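You operate a simulated robot arm through the tools that you are given. There is no shell and no other tool.

You are at the controls of a simulated two-armed robot. One attempt, no reset.

Task
Check the mesh, then strip bore three.
Fine: park the gauge arm first; its gear on the green mat if a ratio shows, else on the red; stand its shaft on the gear bench top. Set down upright: shaft.

Only the result counts: the job must be done as asked and must still hold three seconds after the hand-in. Knocking over, shifting, dropping, spilling or breaking anything else fails it.

Robot
Two 7-joint arms with three-finger grippers on one trunk, on a base that drives. Base frame: it is fixed to the floor where the robot stands at the start and does not move with it; the origin is under the middle of the robot, x ahead of it, y to its left, z up; the surface under the hand at the start is at about z = 880. Units: mm, rad, N and s.
The left shoulder is at the start at [42, 154, 1007], the right one opposite. With the tool pointing down near the work surface each hand reaches from about 100 to 620 mm from the robot's upright axis, wherever it stands, measured 20 degrees to its own side. Places, roughly: gauge arm [700, 0, 1100]; gauge zero button [400, 0, 900]; gear bench top [300, 600, 900]; mesh check button [500, -200, 900]. Payload 2.69 kg a hand.
The tool frame of a hand sits at the grasp point between the pads (the TCP): z along the fingers, y along the line on which they close. The tips reach 29 mm beyond it. The gripper opens to 120 mm. The gripper's body begins 78 mm behind the TCP.
Orientation is that of the tool frame in the base frame, as [roll, pitch, yaw] about the fixed x, y, z axes, in that order (R = Rz(yaw) Ry(pitch) Rx(roll)). With the fingers straight down and closing along the base's y, the tool's x points along the base's -x, its y along +y and its z along -z.

Tools
- The arms move only by the tool servo_tool. It takes "left_rows", "right_rows" or both (then of equal length, played together; a hand with none holds still); each is a list of rows, each an object (a shift or turn left out is 0, a gripper value left out holds the last) with "linear": the shift along the tool's x, y, z in units of 300 mm (1.0 is 300 mm), a list of three; "angular": the turn, a rotation vector about the tool's x, y, z in units of 45 degrees (1.0 is 45 degrees), a list of three; "hand": the closure in counts, from 0 (fully open) to 255 (shut). In form: [{"linear": [dx, dy, dz], "angular": [wx, wy, wz], "hand": hand}, ...]. A call has 1 to 20 rows; each row is the pose to reach, as a shift and turn from the pose commanded when the call began, along the tool's axes at that moment. A call with a number of a shift or a turn outside -1 to 1 is refused whole. A row lasts 0.2 s, in which the tool goes at most 50 mm and 0.15 rad; a call with a longer step from one row to the next is refused whole, and so is a gripper value outside its range. A pose out of reach is approached as far as the arm can. The call stops where the force on the tool passes 40 N (or 10 N more than at its start, if that is more) or the arm is blocked; 0.2 s more then pass. Each finger halts on what it meets, pressing with about 39 N; the grip force reading is that of the motor and also rises with nothing between the fingers. The clock runs only during rows and for 0.2 s after the last one: add rows that repeat a pose to give the fingers time. It gives the time, the measured TCP pose, the force on the tool (base axes), the opening and the grip force at its end, in the units of the frame above (readings bear some noise), with the torque about the TCP (base axes, N m) and any sound that the robot's microphone picked up.
- Cameras (640 x 400 px; columns grow to the right, rows downward): "scene" is now at [146.3, 28.2, 1153.8]; the picture's right is [0.31, -0.95, 0.00], its down [-0.55, -0.18, -0.82] and it looks along [0.78, 0.25, -0.57] (base axes); focal length 214 px, centre (320, 200). "left" rides on the left gripper at [63, 0, -104] in its tool frame; the picture's right is [0.00, 1.00, 0.00], its down [-0.83, 0.00, -0.56] and it looks along [-0.56, 0.00, 0.83] (tool axes); focal length 275 px, centre (320, 200). "right" rides on the right gripper at [63, 0, -104] in its tool frame; the picture's right is [0.00, 1.00, 0.00], its down [-0.83, 0.00, -0.56] and it looks along [-0.56, 0.00, 0.83] (tool axes); focal length 275 px, centre (320, 200). There is no depth. A picture from a camera that has moved, and an enlarged one, comes with that camera's place and axes in the base frame and with its lens.
- snapshot(camera): a new picture of that camera. The clock stands still meanwhile.
- raise_lower(by): slides the trunk up (or, below 0, down) by that many mm; the arms and the scene camera ride with it, the base frame stays. It gives what a move gives, with no picture.
- roll_base(legs): drives the robot by 1 to 6 legs, each [ahead, left, turn to the left] in mm, mm and rad, along the robot's own axes; the way and the turn of a leg run together, so that a leg with both is an arc; at most 1500 mm and 3.142 rad a leg. The arms and the cameras ride along, it lands a little off, and it stops where it bumps. It gives what a move gives.
- pan_tilt(pan, tilt): turns the head with the scene camera to pan (to the left, within 1.396 rad either way) and tilt (down, from -0.506 to 1.204), counted from straight ahead of the robot. It gives what a move gives.
- inspect(camera, box): a new picture of the part [left, top, right, bottom] of that camera's present view, enlarged. The clock stands still meanwhile.
- sign_off(): hands the job in; it is judged then, once.

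Nothing tells you exact positions but the pictures and the camera data. Unless the task says otherwise, let go and move clear before handing in.

The tools are called after "Request:" as a command line: name --argument value ..., lists and objects as JSON in quotes. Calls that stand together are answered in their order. servo_tool: Moves the arms, as the interface text tells. Its arguments: {"type":"object","properties":{"left_rows":{"type":"array","items":{"type":"object","properties":{"linear":{"type":"array","items":{"type":"number"}},"angular":{"type":"array","items":{"type":"number"}},"hand":{"type":"number"}}}},"right_rows":{"type":"array","items":{"type":"object","properties":{"linear":{"type":"array","items":{"type":"number"}},"angular":{"type":"array","items":{"type":"number"}},"hand":{"type":"number"}}}}},"required":[]} The other tools are called the same way: raise_lower (by) slides the trunk up or down; roll_base (legs) drives the base; pan_tilt (pan, tilt) turns the head that bears the scene camera; snapshot (camera) takes a picture; inspect (camera, box) takes an enlarged picture of a part of a camera's view; sign_off () hands the job in.

At the start:

```text
clock: 0.0
left_eef_pos: [401.1, 165.5, 999.4]
left_ee_rot: [3.141, 0.0, 3.141]
left_ft_force: [0.7, -0.2, -0.5]
left_moment: [0.0, -0.02, 0.02]
left_gripper_width: 120.0
left_finger_force: 0.1
right_eef_pos: [392.5, -102.7, 1000.2]
right_ee_rot: [-3.141, 0.0, 3.141]
right_ft_force: [-0.2, -0.3, 0.7]
right_moment: [-0.04, 0.03, 0.03]
right_gripper_width: 119.9
right_finger_force: 0.1
trunk travel left (down, up): [-375.0, 63.0]
robot x, y, heading: [2.5, 0.6, -0.005]
head pan, tilt: [0.314, 0.611]
```

scene: 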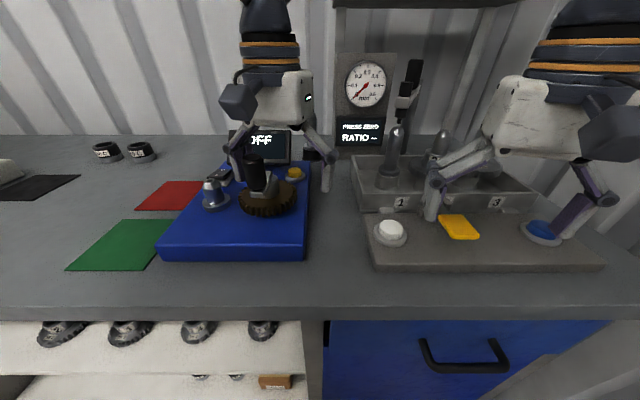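
right: 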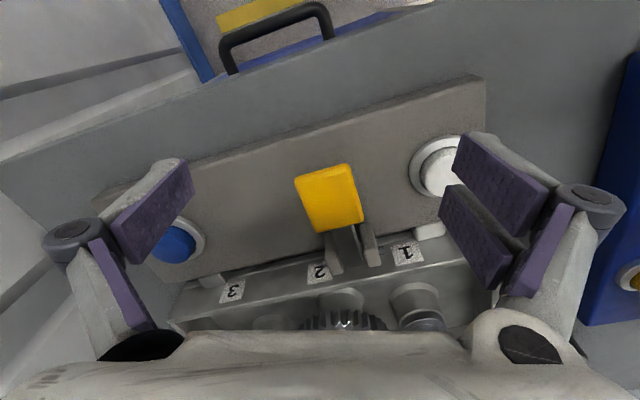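
left: 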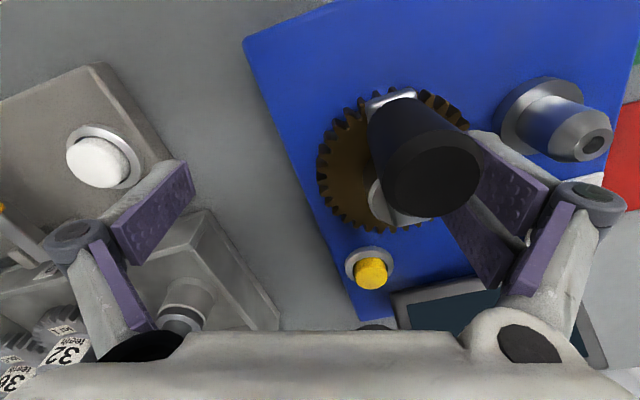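

I see a blue device with a gear and a knob, a grey fixture with white/blue buttons, a yellow lever and numbered bores 1–3, plus red and green mats on the left. I'll look closer before moving anything.

Request:
inspect --camera "scene" --box '[320, 40, 620, 280]'

Request:
inspect --camera "scene" --box '[60, 100, 330, 280]'

Request:
inspect --camera "right" --box '[80, 60, 560, 360]'

Request:
inspect --camera "left" --box '[0, 60, 640, 400]'

```text
1.67 times, centred on (470, 160) of scene
camera zoom: at [146.3, 28.2, 1153.8], right [0.31, -0.95, 0.0], down [-0.55, -0.18, -0.82], along [0.78, 0.25, -0.57], focal length 358 px, centre (70, 267)
```

zoom: 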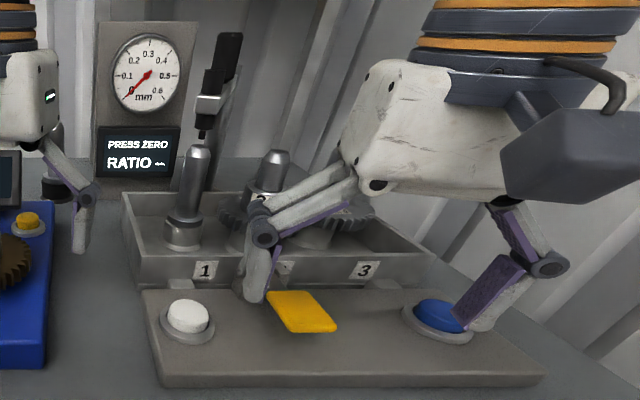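

```text
2.22 times, centred on (195, 190) of scene
camera zoom: at [146.3, 28.2, 1153.8], right [0.31, -0.95, 0.0], down [-0.55, -0.18, -0.82], along [0.78, 0.25, -0.57], focal length 477 px, centre (598, 222)
```

zoom: 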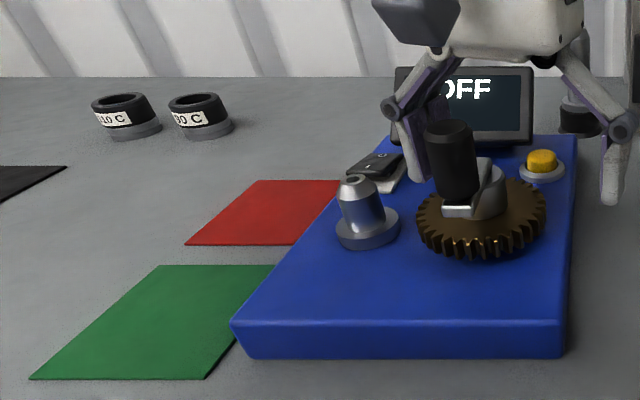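

```text
1.33 times, centred on (320, 210) of right
camera zoom: at [330.0, -102.9, 1103.7], right [0.0, 1.0, 0.0], down [0.83, 0.0, 0.56], along [0.56, 0.0, -0.83], focal length 367 px, centre (320, 187)
```

zoom: 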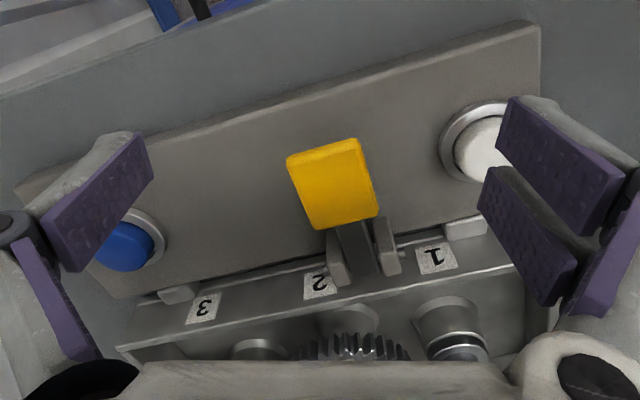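

```text
1.00 times, centred on (320, 230) of left (not enlarged: the box is as wide or as high as the picture)
camera zoom: at [339.1, 166.3, 1103.6], right [0.0, 1.0, 0.0], down [0.83, 0.0, 0.56], along [0.56, 0.0, -0.83], focal length 275 px, centre (320, 170)
```

zoom: 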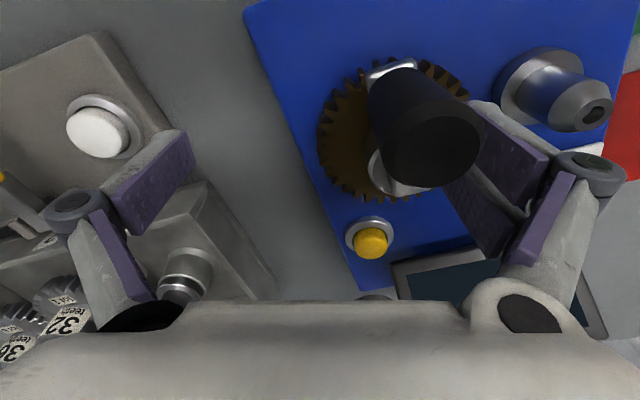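

The gauge panel reads "PRESS ZERO / RATIO --", and the arms block part of the view. I'll pan the head for a wider survey.

Request:
pan_tilt --pan -0.25 --tilt 0.6

Request:
snapshot --camera "scene"

Request:
pan_tilt --pan 1.0 --tilt 0.6

Request:
snapshot --camera "scene"

```text
clock: 1.0
left_eef_pos: [401.5, 165.1, 999.3]
left_ee_rot: [3.141, 0.0, -3.14]
left_ft_force: [0.4, 0.2, 0.4]
left_moment: [-0.03, 0.0, 0.01]
left_gripper_width: 120.1
left_finger_force: 0.0
right_eef_pos: [393.3, -103.2, 1000.1]
right_ee_rot: [-3.141, 0.0, -3.141]
right_ft_force: [0.1, -0.2, -0.2]
right_moment: [0.0, -0.03, -0.02]
right_gripper_width: 119.8
right_finger_force: 0.0
trunk travel left (down, up): [-375.0, 63.0]
robot x, y, heading: [2.0, 2.1, -0.002]
head pan, tilt: [-0.25, 0.6]
```

```text
taken
camera scene: at [148.2, -20.7, 1154.7], right [-0.25, -0.97, 0.0], down [-0.55, 0.14, -0.83], along [0.8, -0.2, -0.56], focal length 214 px, centre (320, 200)
```

scene: 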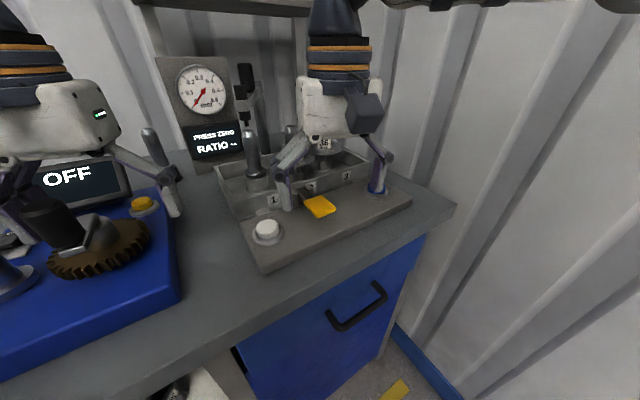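

```text
clock: 2.4
left_eef_pos: [401.8, 166.9, 1000.0]
left_ee_rot: [-3.141, -0.001, -3.141]
left_ft_force: [0.0, 0.9, 0.0]
left_moment: [-0.05, -0.04, -0.03]
left_gripper_width: 119.9
left_finger_force: 0.1
right_eef_pos: [392.5, -102.9, 1000.5]
right_ee_rot: [3.14, 0.002, -3.14]
right_ft_force: [-0.3, 0.3, -0.1]
right_moment: [-0.02, -0.01, -0.01]
right_gripper_width: 120.2
right_finger_force: 0.0
trunk travel left (down, up): [-375.0, 63.0]
robot x, y, heading: [1.6, 0.6, 0.0]
head pan, tilt: [1.0, 0.6]
```

```text
taken
camera scene: at [110.3, 75.3, 1154.7], right [0.84, -0.54, 0.0], down [-0.31, -0.48, -0.83], along [0.45, 0.69, -0.56], focal length 214 px, centre (320, 200)
```

scene: 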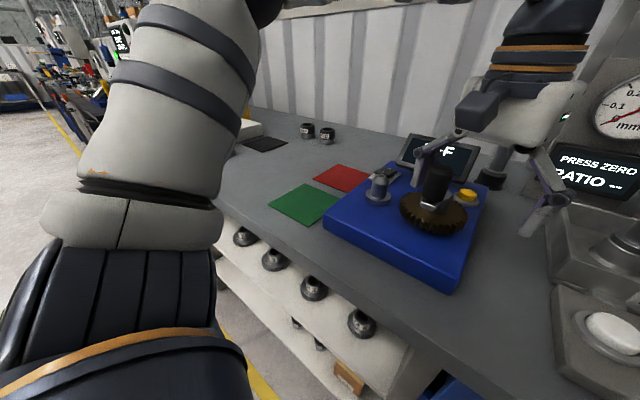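

The white button (about [425, 0]) is the gauge zero and the blue one (about [504, -239]) is the mesh check. I'll pull both hands back so the head camera gets a clear view of the fixture and gauge arm.

Request:
servo_tool --left_rows '[{"linear": [0.1, 0.08, -0.06]}, {"linear": [0.2, 0.16, -0.12]}, {"linear": [0.3, 0.24, -0.18]}, {"linear": [0.4, 0.32, -0.24]}, {"linear": [0.5, 0.4, -0.3]}, {"linear": [0.5, 0.4, -0.3]}]' --right_rows '[{"linear": [0.1, -0.1, -0.06]}, {"linear": [0.2, -0.2, -0.12]}, {"linear": [0.3, -0.3, -0.18]}, {"linear": [0.4, -0.4, -0.24]}, {"linear": [0.5, -0.5, -0.3]}, {"linear": [0.5, -0.5, -0.3]}]'

Request:
pan_tilt --pan -0.1 --tilt 0.5

Request:
snapshot --camera "scene"

```text
clock: 3.8
left_eef_pos: [264.5, 259.2, 1060.6]
left_ee_rot: [-3.14, 0.002, 3.141]
left_ft_force: [0.5, -0.3, 0.5]
left_moment: [-0.01, -0.01, -0.01]
left_gripper_width: 119.8
left_finger_force: 0.0
left hand out of reach, approached as far as the arm can: row 5, 6
right_eef_pos: [246.0, -240.0, 1073.2]
right_ee_rot: [3.141, 0.003, 3.14]
right_ft_force: [-0.6, -0.4, 0.0]
right_moment: [0.01, 0.01, 0.01]
right_gripper_width: 119.9
right_finger_force: 0.1
right hand out of reach, approached as far as the arm can: row 5, 6
trunk travel left (down, up): [-375.0, 63.0]
robot x, y, heading: [-1.4, 3.5, -0.004]
head pan, tilt: [1.0, 0.6]
```

```text
clock: 5.1
left_eef_pos: [264.9, 259.4, 1061.6]
left_ee_rot: [-3.141, 0.002, 3.142]
left_ft_force: [-0.8, -0.2, 1.2]
left_moment: [0.02, -0.01, -0.01]
left_gripper_width: 119.9
left_finger_force: 0.0
right_eef_pos: [247.0, -239.2, 1072.5]
right_ee_rot: [-3.142, 0.004, -3.14]
right_ft_force: [0.2, 0.0, -0.2]
right_moment: [0.01, 0.0, -0.02]
right_gripper_width: 120.2
right_finger_force: 0.0
trunk travel left (down, up): [-375.0, 63.0]
robot x, y, heading: [0.2, -1.9, -0.003]
head pan, tilt: [-0.099, 0.499]
```

```text
taken
camera scene: at [153.1, -8.0, 1163.8], right [-0.1, -1.0, 0.0], down [-0.48, 0.05, -0.88], along [0.87, -0.09, -0.48], focal length 214 px, centre (320, 200)
```

scene: 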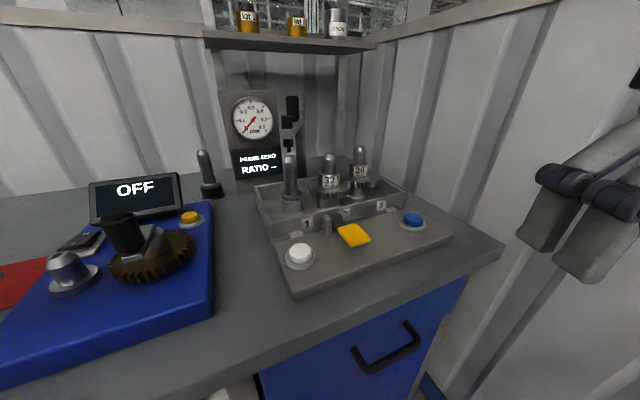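

Request:
inspect --camera "scene" --box '[220, 80, 420, 205]'

Request:
inspect --camera "scene" --box '[240, 130, 460, 300]'

Request:
inspect --camera "scene" --box '[0, 120, 240, 300]'

Request:
snapshot --camera "right"

Request:
snapshot --camera "left"

```text
3.20 times, centred on (320, 142) of scene
camera zoom: at [153.1, -8.0, 1163.8], right [-0.1, -1.0, 0.0], down [-0.48, 0.05, -0.88], along [0.87, -0.09, -0.48], focal length 686 px, centre (320, 384)
```

zoom: 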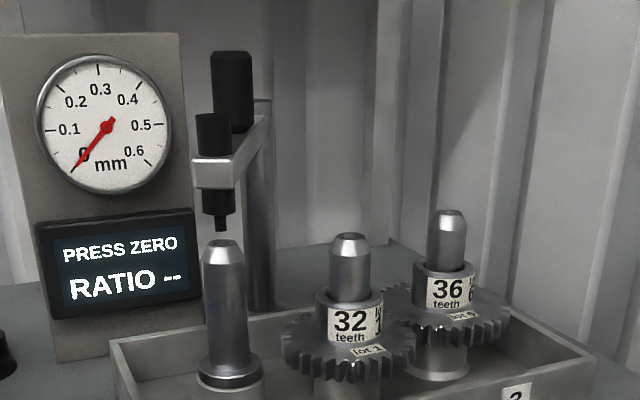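

```text
2.35 times, centred on (350, 215) of scene
camera zoom: at [153.1, -8.0, 1163.8], right [-0.1, -1.0, 0.0], down [-0.48, 0.05, -0.88], along [0.87, -0.09, -0.48], focal length 505 px, centre (249, 165)
```

zoom: 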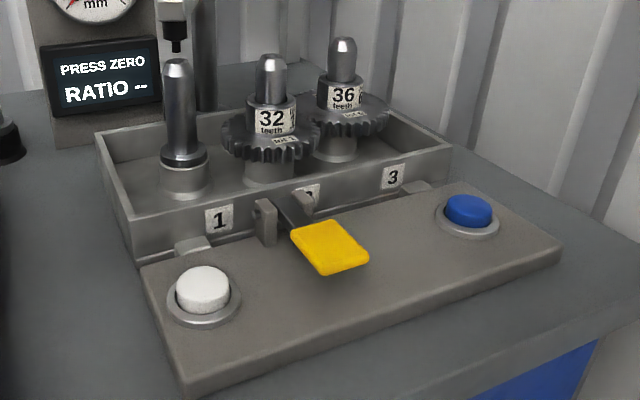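

```text
2.22 times, centred on (120, 210) of scene
camera zoom: at [153.1, -8.0, 1163.8], right [-0.1, -1.0, 0.0], down [-0.48, 0.05, -0.88], along [0.87, -0.09, -0.48], focal length 477 px, centre (764, 178)
```

zoom: 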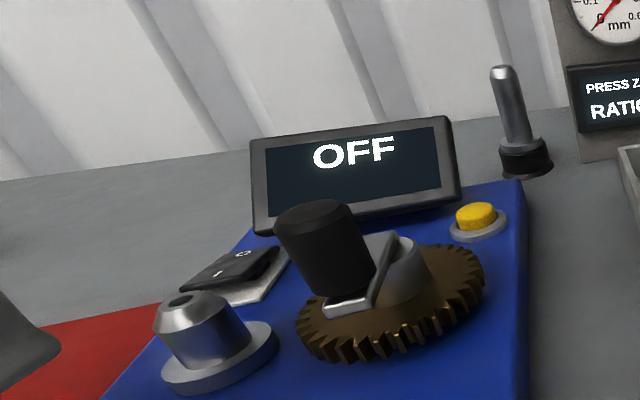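

```text
taken
camera right: at [183.9, -240.3, 1176.7], right [-0.01, 1.0, 0.0], down [0.83, 0.0, 0.56], along [0.56, 0.0, -0.83], focal length 275 px, centre (320, 200)
```

right: 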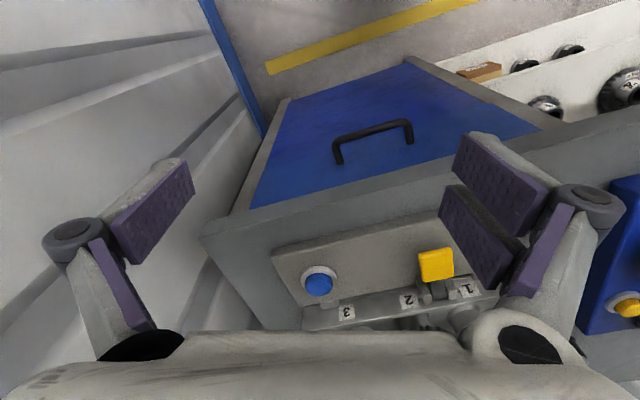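

```text
taken
camera left: at [202.4, 259.8, 1165.2], right [0.0, 1.0, 0.0], down [0.83, 0.0, 0.56], along [0.56, 0.0, -0.83], focal length 275 px, centre (320, 200)
```

left: 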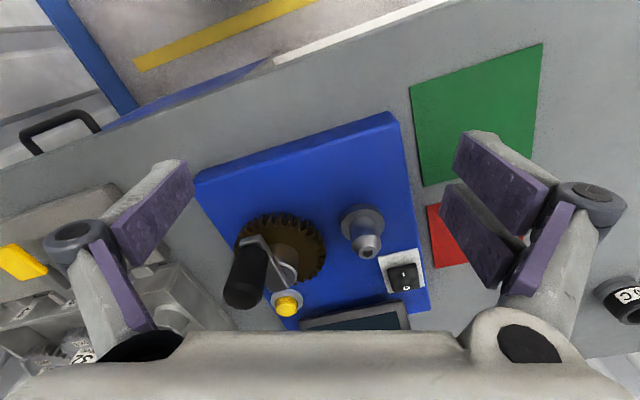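

There are three bores: shaft 1 bare, 32-tooth gear on 2, 36-tooth gear on 3, with a gauge arm on a post behind. I'll zoom in on the gauge arm, lever, and bore 3.

Request:
inspect --camera "scene" --box '[265, 85, 325, 185]'

Request:
inspect --camera "scene" --box '[300, 130, 400, 200]'

Request:
inspect --camera "scene" --box '[310, 195, 380, 250]'

Request:
inspect --camera "scene" --box '[180, 0, 400, 130]'

```text
4.00 times, centred on (295, 135) of scene
camera zoom: at [153.1, -8.0, 1163.8], right [-0.1, -1.0, 0.0], down [-0.48, 0.05, -0.88], along [0.87, -0.09, -0.48], focal length 858 px, centre (420, 460)
```

zoom: 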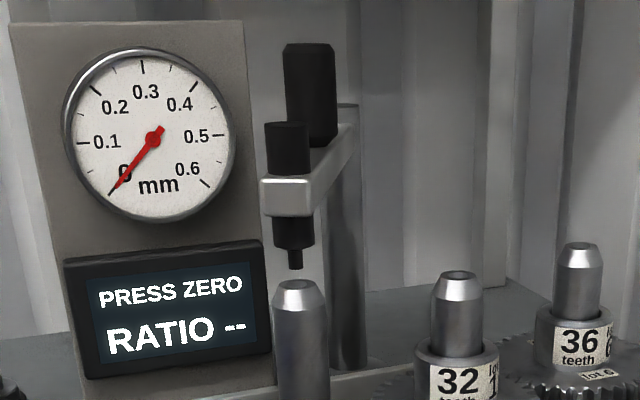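

```text
5.71 times, centred on (350, 165) of scene
camera zoom: at [153.1, -8.0, 1163.8], right [-0.1, -1.0, 0.0], down [-0.48, 0.05, -0.88], along [0.87, -0.09, -0.48], focal length 1226 px, centre (149, 400)
```

zoom: 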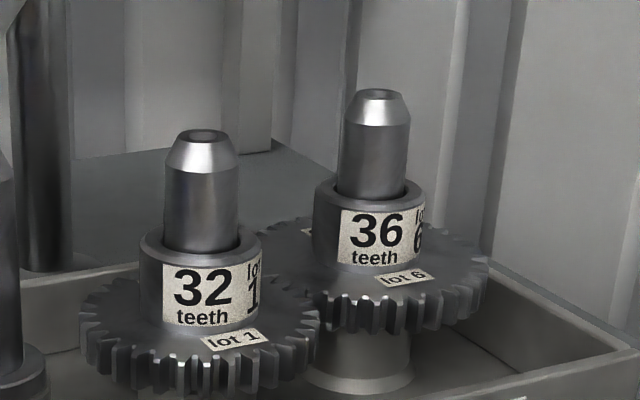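

```text
7.27 times, centred on (345, 222) of scene
camera zoom: at [153.1, -8.0, 1163.8], right [-0.1, -1.0, 0.0], down [-0.48, 0.05, -0.88], along [0.87, -0.09, -0.48], focal length 1560 px, centre (138, 36)
```

zoom: 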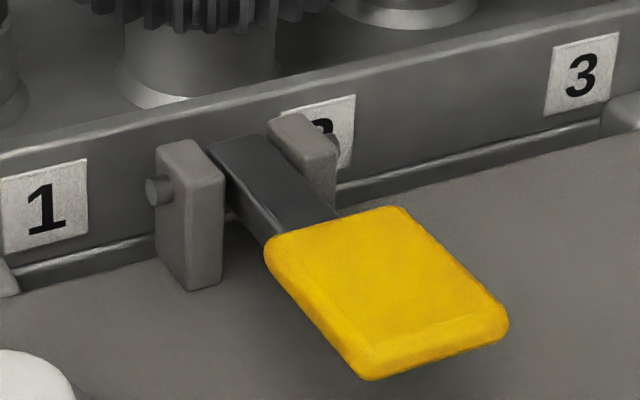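

```text
2.91 times, centred on (290, 65) of scene
camera zoom: at [153.1, -8.0, 1163.8], right [-0.1, -1.0, 0.0], down [-0.48, 0.05, -0.88], along [0.87, -0.09, -0.48], focal length 624 px, centre (407, 593)
```

zoom: 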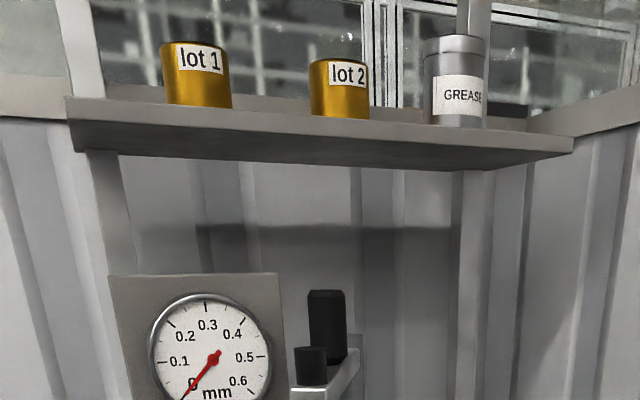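

Request:
inspect --camera "scene" --box '[260, 145, 330, 225]'

Request:
inspect --camera "scene" --box '[180, 140, 240, 210]'

Request:
raise_lower --by 60

Request:
snapshot --camera "scene"

Request:
inspect --camera "scene" --box '[240, 90, 420, 210]'

```text
5.00 times, centred on (295, 185) of scene
camera zoom: at [153.1, -8.0, 1163.8], right [-0.1, -1.0, 0.0], down [-0.48, 0.05, -0.88], along [0.87, -0.09, -0.48], focal length 1072 px, centre (445, 275)
```

zoom: 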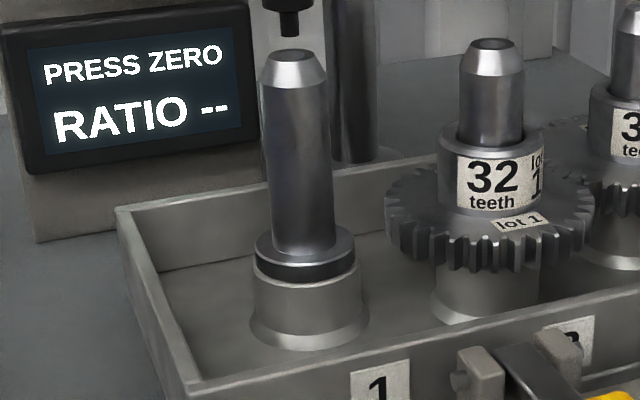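

```text
5.71 times, centred on (210, 175) of scene
camera zoom: at [153.1, -8.0, 1163.8], right [-0.1, -1.0, 0.0], down [-0.48, 0.05, -0.88], along [0.87, -0.09, -0.48], focal length 1226 px, centre (949, 343)
```

zoom: 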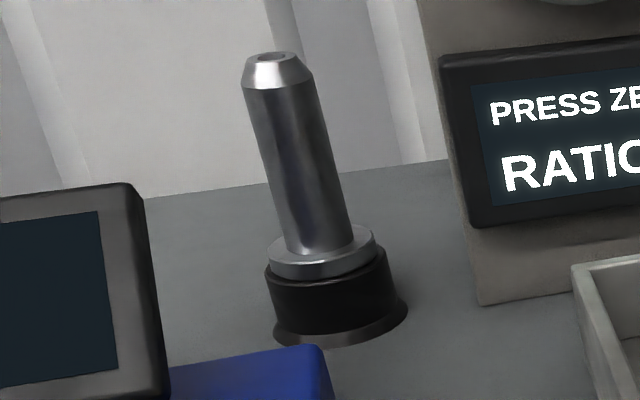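

```text
clock: 6.1
left_eef_pos: [263.8, 260.3, 1120.7]
left_ee_rot: [3.14, -0.002, 3.141]
left_ft_force: [0.2, -0.4, -0.7]
left_moment: [0.03, 0.06, -0.01]
left_gripper_width: 119.8
left_finger_force: 0.0
right_eef_pos: [247.9, -239.1, 1133.7]
right_ee_rot: [3.141, -0.001, -3.142]
right_ft_force: [0.5, 0.2, -0.7]
right_moment: [0.01, 0.03, 0.0]
right_gripper_width: 119.7
right_finger_force: 0.1
trunk travel left (down, up): [-435.0, 3.0]
robot x, y, heading: [1.7, 3.3, 0.0]
head pan, tilt: [-0.099, 0.499]
```

```text
taken
camera scene: at [95.4, -8.0, 1232.2], right [-0.1, -1.0, 0.0], down [-0.48, 0.05, -0.88], along [0.87, -0.09, -0.48], focal length 214 px, centre (320, 200)
```

scene: 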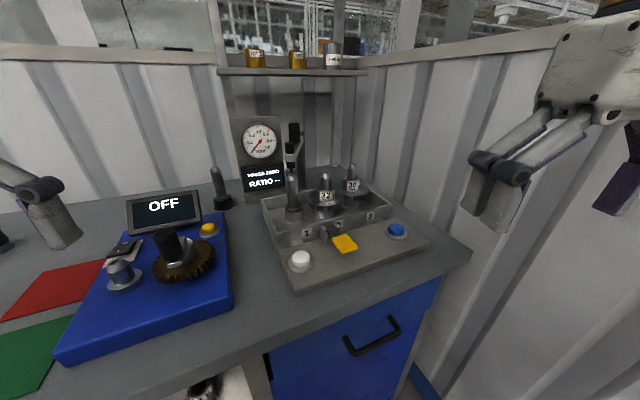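

```text
3.33 times, centred on (330, 150) of scene
camera zoom: at [95.4, -8.0, 1232.2], right [-0.1, -1.0, 0.0], down [-0.48, 0.05, -0.88], along [0.87, -0.09, -0.48], focal length 715 px, centre (287, 367)
```

zoom: 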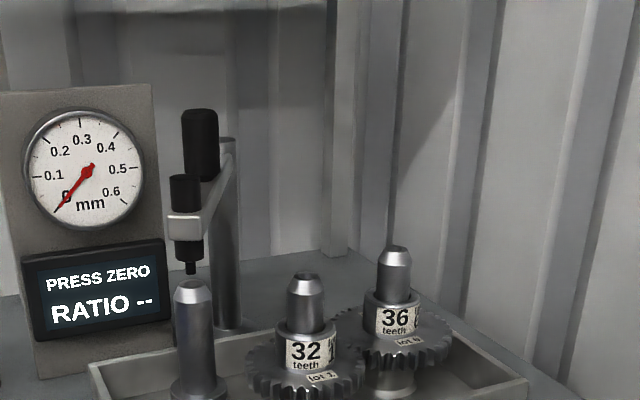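

The gauge arm hinges on a post near [813, -18], with its black handle near [712, 1, 1110] and probe tip near [631, 15, 1028]. It's too far to reach from here, so I'll look down at the bench edge to see how far I can drive forward.

Request:
pan_tilt --pan 0.0 --tilt 1.2

Request:
snapshot --camera "scene"

Request:
pan_tilt --pan 0.5 --tilt 0.0

Request:
snapshot --camera "scene"

```text
clock: 7.2
left_eef_pos: [262.3, 260.9, 1121.7]
left_ee_rot: [3.141, 0.0, -3.14]
left_ft_force: [0.2, -0.8, -0.6]
left_moment: [0.03, 0.01, 0.01]
left_gripper_width: 119.8
left_finger_force: 0.0
right_eef_pos: [245.9, -239.4, 1134.3]
right_ee_rot: [3.14, 0.002, 3.141]
right_ft_force: [-0.4, -0.1, 0.1]
right_moment: [0.02, 0.01, 0.01]
right_gripper_width: 120.2
right_finger_force: 0.0
trunk travel left (down, up): [-435.0, 3.0]
robot x, y, heading: [0.6, -0.1, -0.003]
head pan, tilt: [0.0, 1.201]
```

```text
taken
camera scene: at [60.2, 1.0, 1178.6], right [0.0, -1.0, 0.0], down [-0.93, 0.0, -0.36], along [0.36, 0.0, -0.93], focal length 214 px, centre (320, 200)
```

scene: 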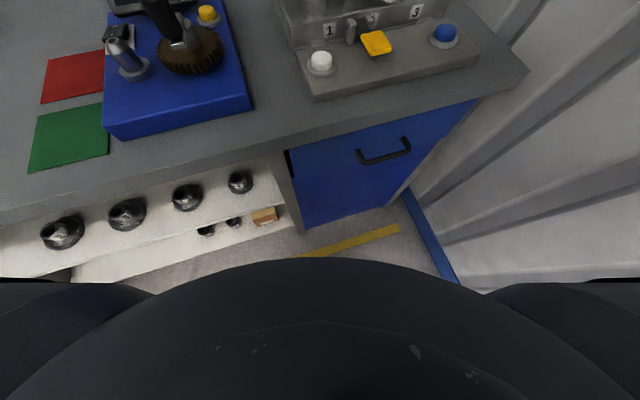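

```text
clock: 8.6
left_eef_pos: [262.7, 260.5, 1121.7]
left_ee_rot: [-3.14, -0.001, -3.14]
left_ft_force: [0.1, -1.4, 1.0]
left_moment: [-0.01, -0.01, 0.01]
left_gripper_width: 120.0
left_finger_force: 0.0
right_eef_pos: [246.3, -239.6, 1133.7]
right_ee_rot: [-3.141, 0.004, 3.14]
right_ft_force: [0.1, 0.6, 0.2]
right_moment: [0.01, 0.04, -0.02]
right_gripper_width: 119.9
right_finger_force: 0.0
trunk travel left (down, up): [-435.0, 3.0]
robot x, y, heading: [-1.2, -0.8, -0.002]
head pan, tilt: [0.499, 0.0]
```

```text
taken
camera scene: at [83.3, 44.1, 1278.4], right [0.48, -0.88, 0.0], down [0.0, 0.0, -1.0], along [0.88, 0.48, 0.0], focal length 214 px, centre (320, 200)
```

scene: 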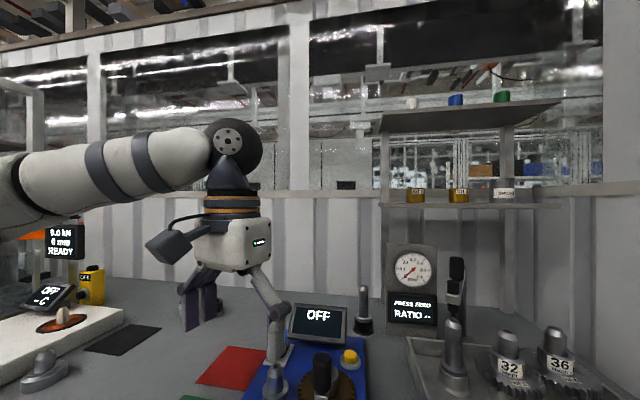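

The shelf sits well above the gauge arm, and there's room between the robot and the bench. I'll drive 100 mm ahead, keeping the heading, and look again.

Request:
roll_base --legs '[[100, 0, 0]]'

Request:
pan_tilt --pan -0.1 --tilt 0.5

Request:
snapshot --camera "scene"

Request:
inspect --camera "scene" --box '[240, 60, 440, 185]'

Request:
inspect --camera "scene" --box '[250, 150, 450, 275]'

```text
clock: 9.8
left_eef_pos: [358.2, 258.4, 1122.4]
left_ee_rot: [-3.142, -0.002, -3.141]
left_ft_force: [0.6, -0.5, 0.7]
left_moment: [0.04, 0.01, -0.02]
left_gripper_width: 120.0
left_finger_force: 0.0
right_eef_pos: [341.6, -241.7, 1133.5]
right_ee_rot: [3.141, -0.001, -3.139]
right_ft_force: [0.2, 0.1, -1.5]
right_moment: [0.02, 0.06, -0.01]
right_gripper_width: 119.7
right_finger_force: 0.1
trunk travel left (down, up): [-435.0, 3.0]
robot x, y, heading: [93.6, -0.3, 0.001]
head pan, tilt: [0.499, 0.0]
```

```text
clock: 10.8
left_eef_pos: [357.2, 258.0, 1122.6]
left_ee_rot: [-3.141, 0.0, -3.139]
left_ft_force: [0.4, 0.0, 0.6]
left_moment: [0.02, 0.03, 0.02]
left_gripper_width: 119.9
left_finger_force: 0.0
right_eef_pos: [340.3, -241.0, 1134.5]
right_ee_rot: [3.141, 0.001, -3.141]
right_ft_force: [0.1, 0.8, 0.0]
right_moment: [0.0, 0.04, -0.04]
right_gripper_width: 119.9
right_finger_force: 0.0
trunk travel left (down, up): [-435.0, 3.0]
robot x, y, heading: [96.4, 0.1, -0.002]
head pan, tilt: [-0.099, 0.499]
```

```text
taken
camera scene: at [189.0, -9.2, 1232.4], right [-0.1, -1.0, 0.0], down [-0.48, 0.05, -0.88], along [0.87, -0.08, -0.48], focal length 214 px, centre (320, 200)
```

scene: 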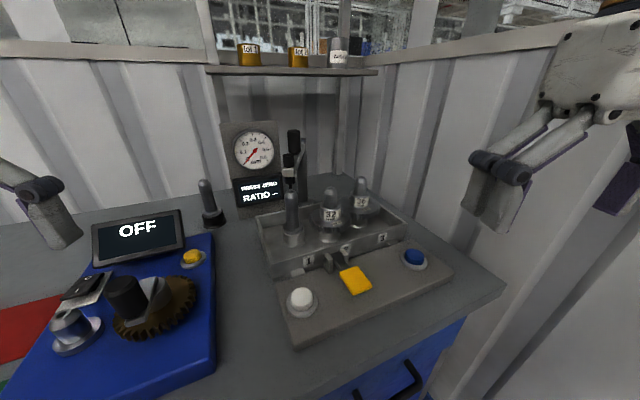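

```text
3.20 times, centred on (340, 122) of scene
camera zoom: at [189.0, -9.2, 1232.4], right [-0.1, -1.0, 0.0], down [-0.48, 0.05, -0.88], along [0.87, -0.08, -0.48], focal length 686 px, centre (256, 448)
```

zoom: 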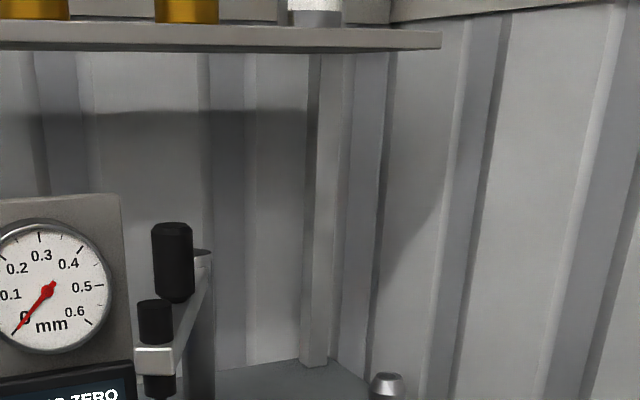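

```text
3.20 times, centred on (350, 212) of scene
camera zoom: at [189.0, -9.2, 1232.4], right [-0.1, -1.0, 0.0], down [-0.48, 0.05, -0.88], along [0.87, -0.08, -0.48], focal length 686 px, centre (224, 160)
```

zoom: 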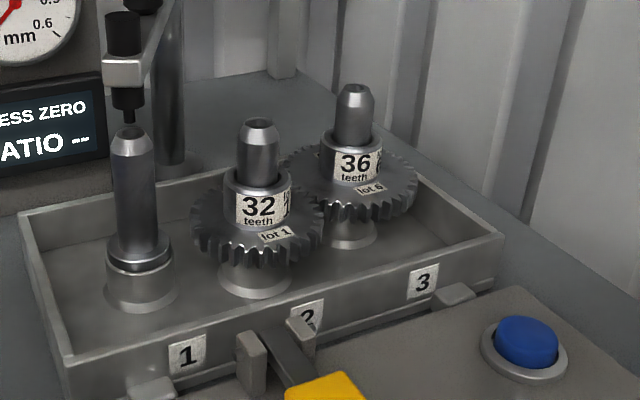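

The three bores lie on an arc around the gauge arm's post, and the probe now hangs about 10 mm above shaft 1. I want an overhead view to find the park position, so I'll move the right hand camera forward and tilt it.

Request:
servo_tool --right_rows '[{"linear": [-0.06, 0.11, -0.05], "angular": [0, -0.16, 0]}, {"linear": [-0.13, 0.23, -0.1], "angular": [0, -0.32, 0]}, {"linear": [-0.2, 0.35, -0.15], "angular": [0, -0.48, 0]}, {"linear": [-0.267, 0.467, -0.2], "angular": [0, -0.637, 0]}, {"linear": [-0.267, 0.467, -0.2], "angular": [0, -0.637, 0]}]'

Request:
snapshot --camera "right"

Request:
inspect --camera "right" --box '[200, 140, 480, 330]'

```text
clock: 12.0
left_eef_pos: [356.8, 257.8, 1123.1]
left_ee_rot: [3.141, 0.0, -3.14]
left_ft_force: [-0.4, 0.4, 0.2]
left_moment: [0.04, 0.0, -0.01]
left_gripper_width: 120.0
left_finger_force: 0.1
right_eef_pos: [418.5, -103.3, 1191.0]
right_ee_rot: [-3.14, 0.505, -3.138]
right_ft_force: [0.7, 0.3, -0.5]
right_moment: [0.03, 0.0, 0.02]
right_gripper_width: 120.0
right_finger_force: 0.1
trunk travel left (down, up): [-435.0, 3.0]
robot x, y, heading: [94.3, -4.2, 0.002]
head pan, tilt: [-0.099, 0.499]
```

```text
taken
camera right: at [313.4, -103.3, 1251.8], right [-0.01, 1.0, 0.0], down [0.46, 0.0, 0.89], along [0.89, 0.0, -0.46], focal length 275 px, centre (320, 200)
```

right: 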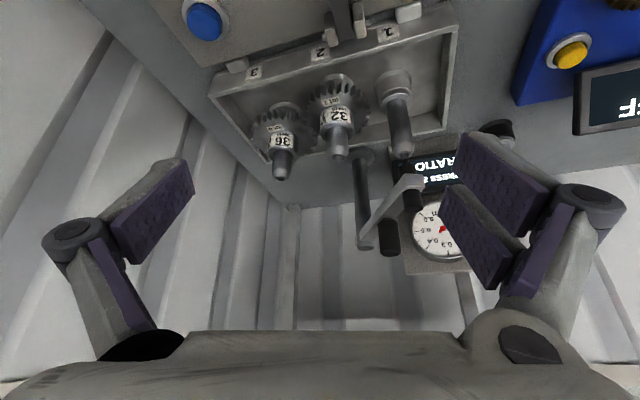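

```text
2.11 times, centred on (340, 235) of right
camera zoom: at [313.4, -103.3, 1251.8], right [-0.01, 1.0, 0.0], down [0.46, 0.0, 0.89], along [0.89, 0.0, -0.46], focal length 580 px, centre (278, 126)
```

zoom: 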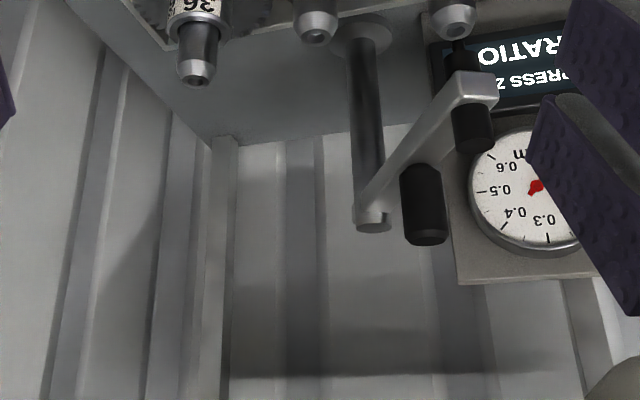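

No park rest is visible, so the hinge's travel will have to show me where park is. I'll drive forward a little more to bring the handle within comfortable reach.

Request:
roll_base --legs '[[38, 0, 0]]'

Request:
snapshot --camera "scene"

Request:
inspect --camera "scene" --box '[230, 110, 330, 180]'

```text
clock: 12.7
left_eef_pos: [356.1, 258.9, 1123.0]
left_ee_rot: [-3.141, 0.0, -3.137]
left_ft_force: [0.1, 0.2, 0.2]
left_moment: [-0.04, 0.0, -0.03]
left_gripper_width: 119.9
left_finger_force: 0.1
right_eef_pos: [419.6, -101.7, 1191.0]
right_ee_rot: [-3.14, 0.504, -3.136]
right_ft_force: [-0.3, 0.2, 0.0]
right_moment: [0.0, -0.01, 0.03]
right_gripper_width: 120.1
right_finger_force: 0.0
trunk travel left (down, up): [-435.0, 3.0]
robot x, y, heading: [97.4, -0.8, 0.001]
head pan, tilt: [-0.099, 0.499]
stopped in leg 1: the robot was blocked; the commanded pose is now the measured one
```

```text
taken
camera scene: at [189.4, -10.1, 1232.3], right [-0.09, -1.0, 0.0], down [-0.48, 0.05, -0.88], along [0.87, -0.08, -0.48], focal length 214 px, centre (320, 200)
```

scene: 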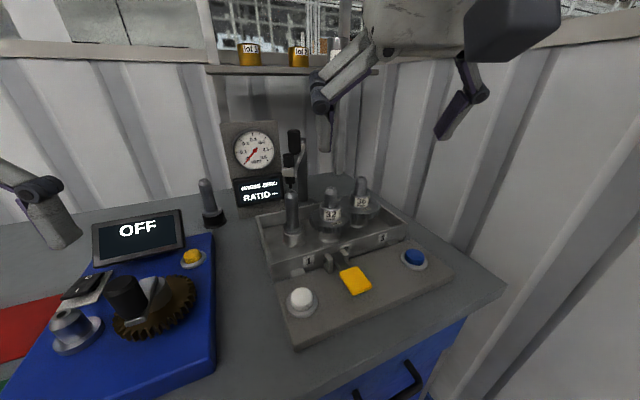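

```text
5.71 times, centred on (280, 145) of scene
camera zoom: at [189.4, -10.1, 1232.3], right [-0.09, -1.0, 0.0], down [-0.48, 0.05, -0.88], along [0.87, -0.08, -0.48], focal length 1226 px, centre (549, 514)
```

zoom: 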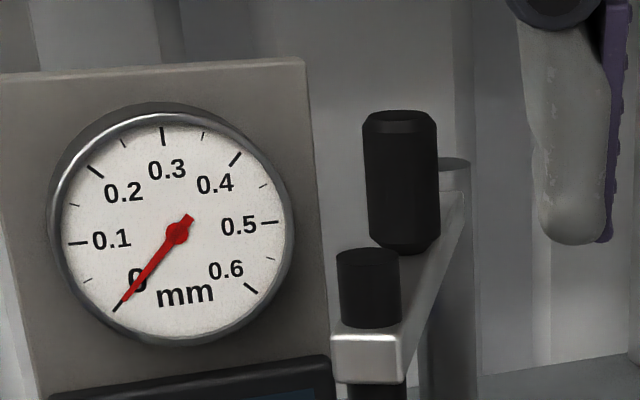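

The base is touching the bench at its left front corner because the bench is angled about 12° to it. I'll back off a touch, turn left to square up, and then check whether there's more room ahead.

Request:
roll_base --legs '[[-12, 0, 0], [0, 0, 0.215]]'

Request:
pan_tilt --pan 0.0 --tilt 0.85

Request:
snapshot --camera "scene"

```text
clock: 14.2
left_eef_pos: [282.2, 308.0, 1121.5]
left_ee_rot: [3.141, 0.0, -2.92]
left_ft_force: [-0.6, 0.1, -0.6]
left_moment: [0.01, 0.02, 0.02]
left_gripper_width: 119.9
left_finger_force: 0.0
right_eef_pos: [420.9, -30.5, 1190.4]
right_ee_rot: [-3.141, 0.503, -2.921]
right_ft_force: [0.2, -0.3, -0.3]
right_moment: [-0.02, 0.0, 0.01]
right_gripper_width: 120.3
right_finger_force: 0.0
trunk travel left (down, up): [-435.0, 3.0]
robot x, y, heading: [83.9, -1.0, 0.219]
head pan, tilt: [-0.099, 0.499]
```

```text
clock: 15.1
left_eef_pos: [281.6, 310.1, 1123.2]
left_ee_rot: [-3.141, -0.001, -2.921]
left_ft_force: [-0.4, 0.3, -0.6]
left_moment: [0.05, 0.0, 0.0]
left_gripper_width: 120.2
left_finger_force: 0.1
right_eef_pos: [421.5, -31.0, 1191.5]
right_ee_rot: [-3.142, 0.503, -2.921]
right_ft_force: [-0.3, -0.8, -0.9]
right_moment: [0.01, 0.01, -0.04]
right_gripper_width: 120.0
right_finger_force: 0.1
trunk travel left (down, up): [-435.0, 3.0]
robot x, y, heading: [83.0, 0.4, 0.22]
head pan, tilt: [0.0, 0.85]
```

```text
taken
camera scene: at [163.1, 16.7, 1202.4], right [0.22, -0.98, 0.0], down [-0.73, -0.16, -0.66], along [0.64, 0.14, -0.75], focal length 214 px, centre (320, 200)
```

scene: 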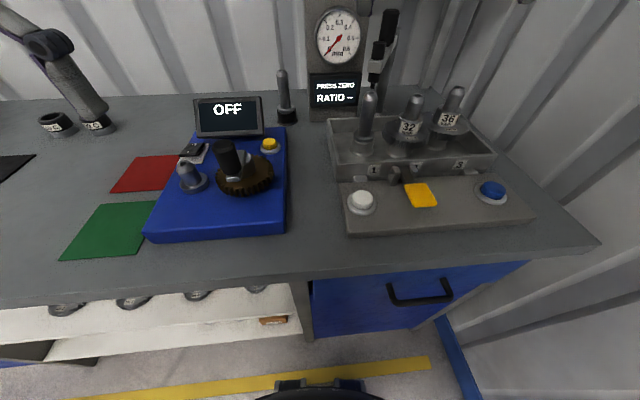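

Request:
inspect --camera "scene" --box '[0, 200, 320, 400]'

Request:
inspect --camera "scene" --box '[320, 130, 640, 330]'

```text
2.00 times, centred on (160, 300) of scene
camera zoom: at [163.1, 16.7, 1202.4], right [0.22, -0.98, 0.0], down [-0.73, -0.16, -0.66], along [0.64, 0.14, -0.75], focal length 429 px, centre (640, 0)
```

zoom: 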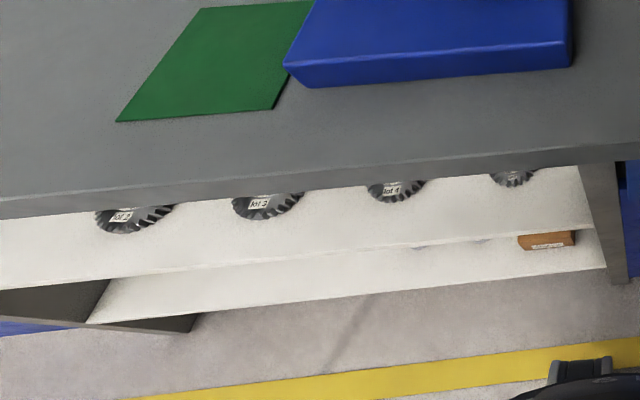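

```text
2.00 times, centred on (480, 230) of scene
camera zoom: at [163.1, 16.7, 1202.4], right [0.22, -0.98, 0.0], down [-0.73, -0.16, -0.66], along [0.64, 0.14, -0.75], focal length 429 px, centre (0, 140)
```

zoom: 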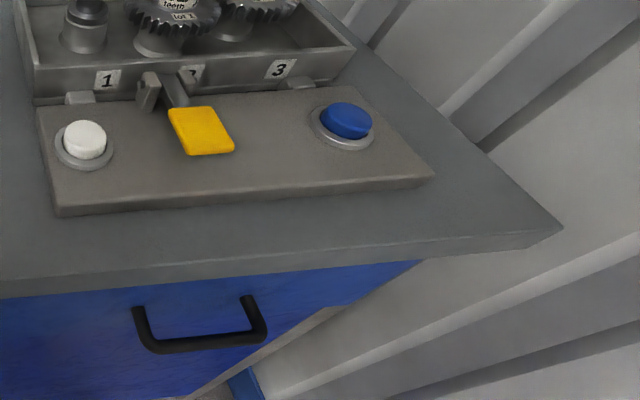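

Request:
pan_tilt --pan 0.7 --tilt 1.2

Request:
snapshot --camera "scene"

Request:
pan_tilt --pan 0.0 --tilt 1.2

Request:
snapshot --camera "scene"

```text
clock: 16.1
left_eef_pos: [282.5, 308.7, 1122.9]
left_ee_rot: [-3.141, -0.001, -2.921]
left_ft_force: [0.1, -0.2, -0.1]
left_moment: [-0.03, 0.01, 0.01]
left_gripper_width: 120.1
left_finger_force: 0.1
right_eef_pos: [420.7, -31.0, 1190.6]
right_ee_rot: [3.141, 0.501, -2.92]
right_ft_force: [-0.1, -0.1, -0.1]
right_moment: [0.01, -0.01, -0.03]
right_gripper_width: 120.0
right_finger_force: 0.0
trunk travel left (down, up): [-435.0, 3.0]
robot x, y, heading: [84.4, -1.6, 0.222]
head pan, tilt: [0.7, 1.201]
```

```text
taken
camera scene: at [120.7, 44.2, 1178.6], right [0.8, -0.61, 0.0], down [-0.57, -0.74, -0.36], along [0.22, 0.29, -0.93], focal length 214 px, centre (320, 200)
```

scene: 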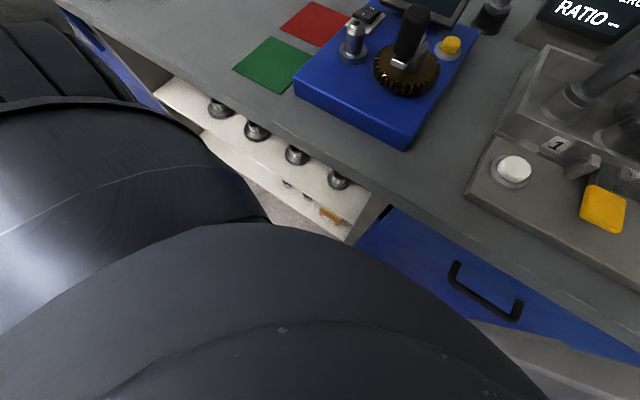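

```text
clock: 17.2
left_eef_pos: [281.5, 309.2, 1123.1]
left_ee_rot: [3.141, 0.0, -2.922]
left_ft_force: [1.0, 0.5, 0.6]
left_moment: [0.01, 0.01, 0.03]
left_gripper_width: 120.0
left_finger_force: 0.0
right_eef_pos: [422.1, -30.6, 1190.9]
right_ee_rot: [3.141, 0.504, -2.921]
right_ft_force: [0.5, 0.2, -0.6]
right_moment: [0.01, -0.02, -0.04]
right_gripper_width: 119.9
right_finger_force: 0.0
trunk travel left (down, up): [-435.0, 3.0]
robot x, y, heading: [80.1, 0.0, 0.222]
head pan, tilt: [0.0, 1.201]
```

```text
taken
camera scene: at [141.3, 12.0, 1178.6], right [0.22, -0.98, 0.0], down [-0.91, -0.2, -0.36], along [0.35, 0.08, -0.93], focal length 214 px, centre (320, 200)
```

scene: 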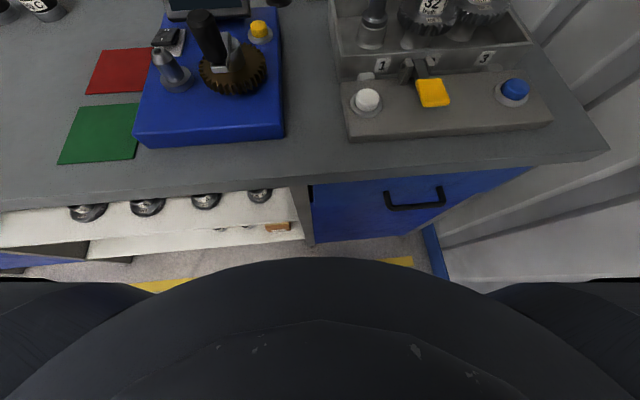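

The bench edge works out to about 0.315 rad of yaw, so I'll turn the remaining 0.095 rad and edge forward.

Request:
roll_base --legs '[[0, 0, 0.094], [30, 0, 0]]'

Request:
pan_tilt --pan 0.0 --tilt 0.7

Request:
snapshot --camera "scene"

```text
clock: 18.7
left_eef_pos: [261.9, 329.1, 1122.3]
left_ee_rot: [-3.141, 0.0, -2.827]
left_ft_force: [-0.3, -0.1, 0.4]
left_moment: [0.01, 0.0, -0.03]
left_gripper_width: 120.1
left_finger_force: 0.1
right_eef_pos: [433.4, 3.5, 1190.7]
right_ee_rot: [-3.14, 0.504, -2.83]
right_ft_force: [-0.2, 0.5, -0.2]
right_moment: [0.05, -0.02, -0.01]
right_gripper_width: 119.9
right_finger_force: 0.0
trunk travel left (down, up): [-435.0, 3.0]
robot x, y, heading: [93.3, 1.7, 0.31]
head pan, tilt: [0.0, 1.201]
stopped in leg 2: the robot was blocked; the commanded pose is now the measured one
```

```text
clock: 19.6
left_eef_pos: [263.4, 328.8, 1121.9]
left_ee_rot: [-3.141, 0.001, -2.828]
left_ft_force: [-0.3, -0.2, -0.4]
left_moment: [0.01, -0.03, -0.04]
left_gripper_width: 120.1
left_finger_force: 0.0
right_eef_pos: [432.9, 3.1, 1190.1]
right_ee_rot: [-3.14, 0.503, -2.83]
right_ft_force: [-0.1, -0.4, -1.0]
right_moment: [-0.03, 0.02, -0.01]
right_gripper_width: 119.9
right_finger_force: 0.1
trunk travel left (down, up): [-435.0, 3.0]
robot x, y, heading: [92.4, -2.0, 0.31]
head pan, tilt: [0.0, 0.7]
```

```text
taken
camera scene: at [178.4, 29.3, 1214.5], right [0.31, -0.95, 0.0], down [-0.61, -0.2, -0.76], along [0.73, 0.24, -0.64], focal length 214 px, centre (320, 200)
```

scene: 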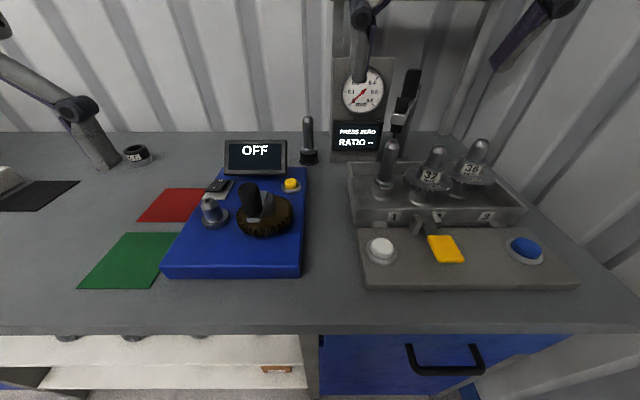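

The base stays about 205 mm from the bench edge whatever the heading, so I'll slide right along the bench instead. That brings the handle and bore 3 in front of me.

Request:
roll_base --legs '[[-8, 0, 0.005], [0, -210, 0]]'

Request:
pan_tilt --pan 0.0 --tilt 0.5

Request:
snapshot --camera "scene"

Request:
inspect --camera "scene" --box '[220, 60, 420, 185]'

Request:
inspect --camera "scene" --box '[220, 180, 460, 330]'

```text
clock: 22.2
left_eef_pos: [319.1, 124.6, 1123.1]
left_ee_rot: [3.14, 0.0, -2.816]
left_ft_force: [-0.5, -0.3, -0.2]
left_moment: [-0.05, -0.01, -0.01]
left_gripper_width: 120.2
left_finger_force: 0.0
right_eef_pos: [492.9, -198.8, 1190.2]
right_ee_rot: [-3.141, 0.503, -2.818]
right_ft_force: [-1.2, -0.5, 0.2]
right_moment: [-0.03, -0.01, 0.03]
right_gripper_width: 120.0
right_finger_force: 0.1
trunk travel left (down, up): [-435.0, 3.0]
robot x, y, heading: [151.5, -205.7, 0.323]
head pan, tilt: [0.0, 0.7]
```

```text
clock: 22.9
left_eef_pos: [321.1, 125.0, 1122.0]
left_ee_rot: [-3.141, -0.002, -2.817]
left_ft_force: [0.0, -0.5, 0.4]
left_moment: [0.01, 0.01, 0.01]
left_gripper_width: 120.0
left_finger_force: 0.1
right_eef_pos: [493.6, -199.4, 1190.8]
right_ee_rot: [-3.139, 0.504, -2.819]
right_ft_force: [-0.4, 0.0, -0.6]
right_moment: [-0.01, -0.02, 0.0]
right_gripper_width: 120.1
right_finger_force: 0.1
trunk travel left (down, up): [-435.0, 3.0]
robot x, y, heading: [152.6, -203.8, 0.319]
head pan, tilt: [0.0, 0.499]
```

```text
taken
camera scene: at [243.6, -173.5, 1232.2], right [0.32, -0.95, 0.0], down [-0.45, -0.15, -0.88], along [0.83, 0.28, -0.48], focal length 214 px, centre (320, 200)
```

scene: 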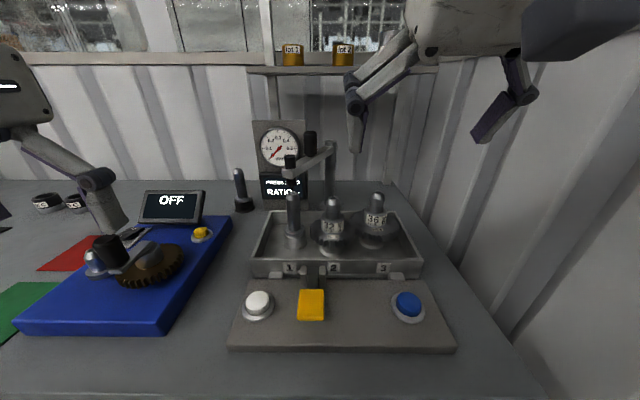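

```text
3.20 times, centred on (320, 122) of scene
camera zoom: at [243.6, -173.5, 1232.2], right [0.32, -0.95, 0.0], down [-0.45, -0.15, -0.88], along [0.83, 0.28, -0.48], focal length 686 px, centre (320, 448)
```

zoom: 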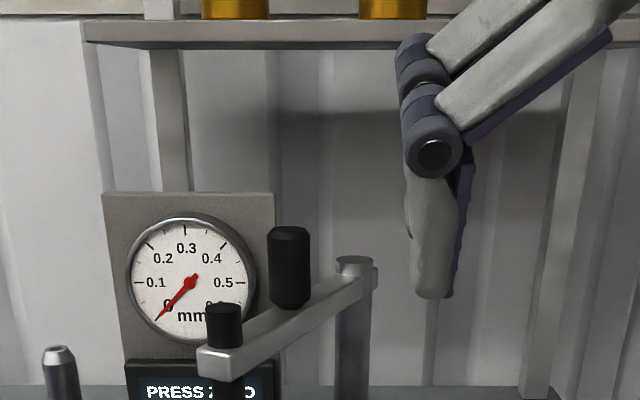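

```text
2.67 times, centred on (340, 255) of scene
camera zoom: at [243.6, -173.5, 1232.2], right [0.32, -0.95, 0.0], down [-0.45, -0.15, -0.88], along [0.83, 0.28, -0.48], focal length 572 px, centre (267, 53)
```

zoom: 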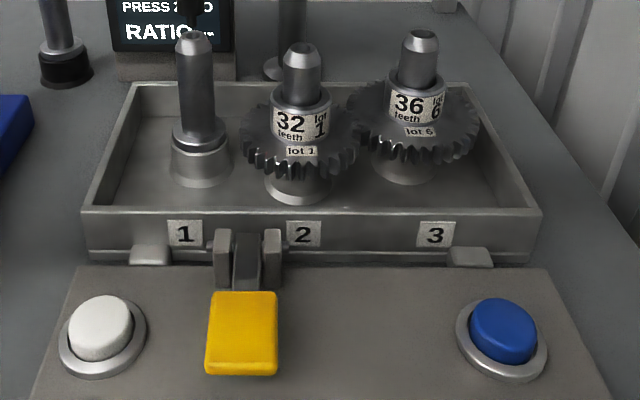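

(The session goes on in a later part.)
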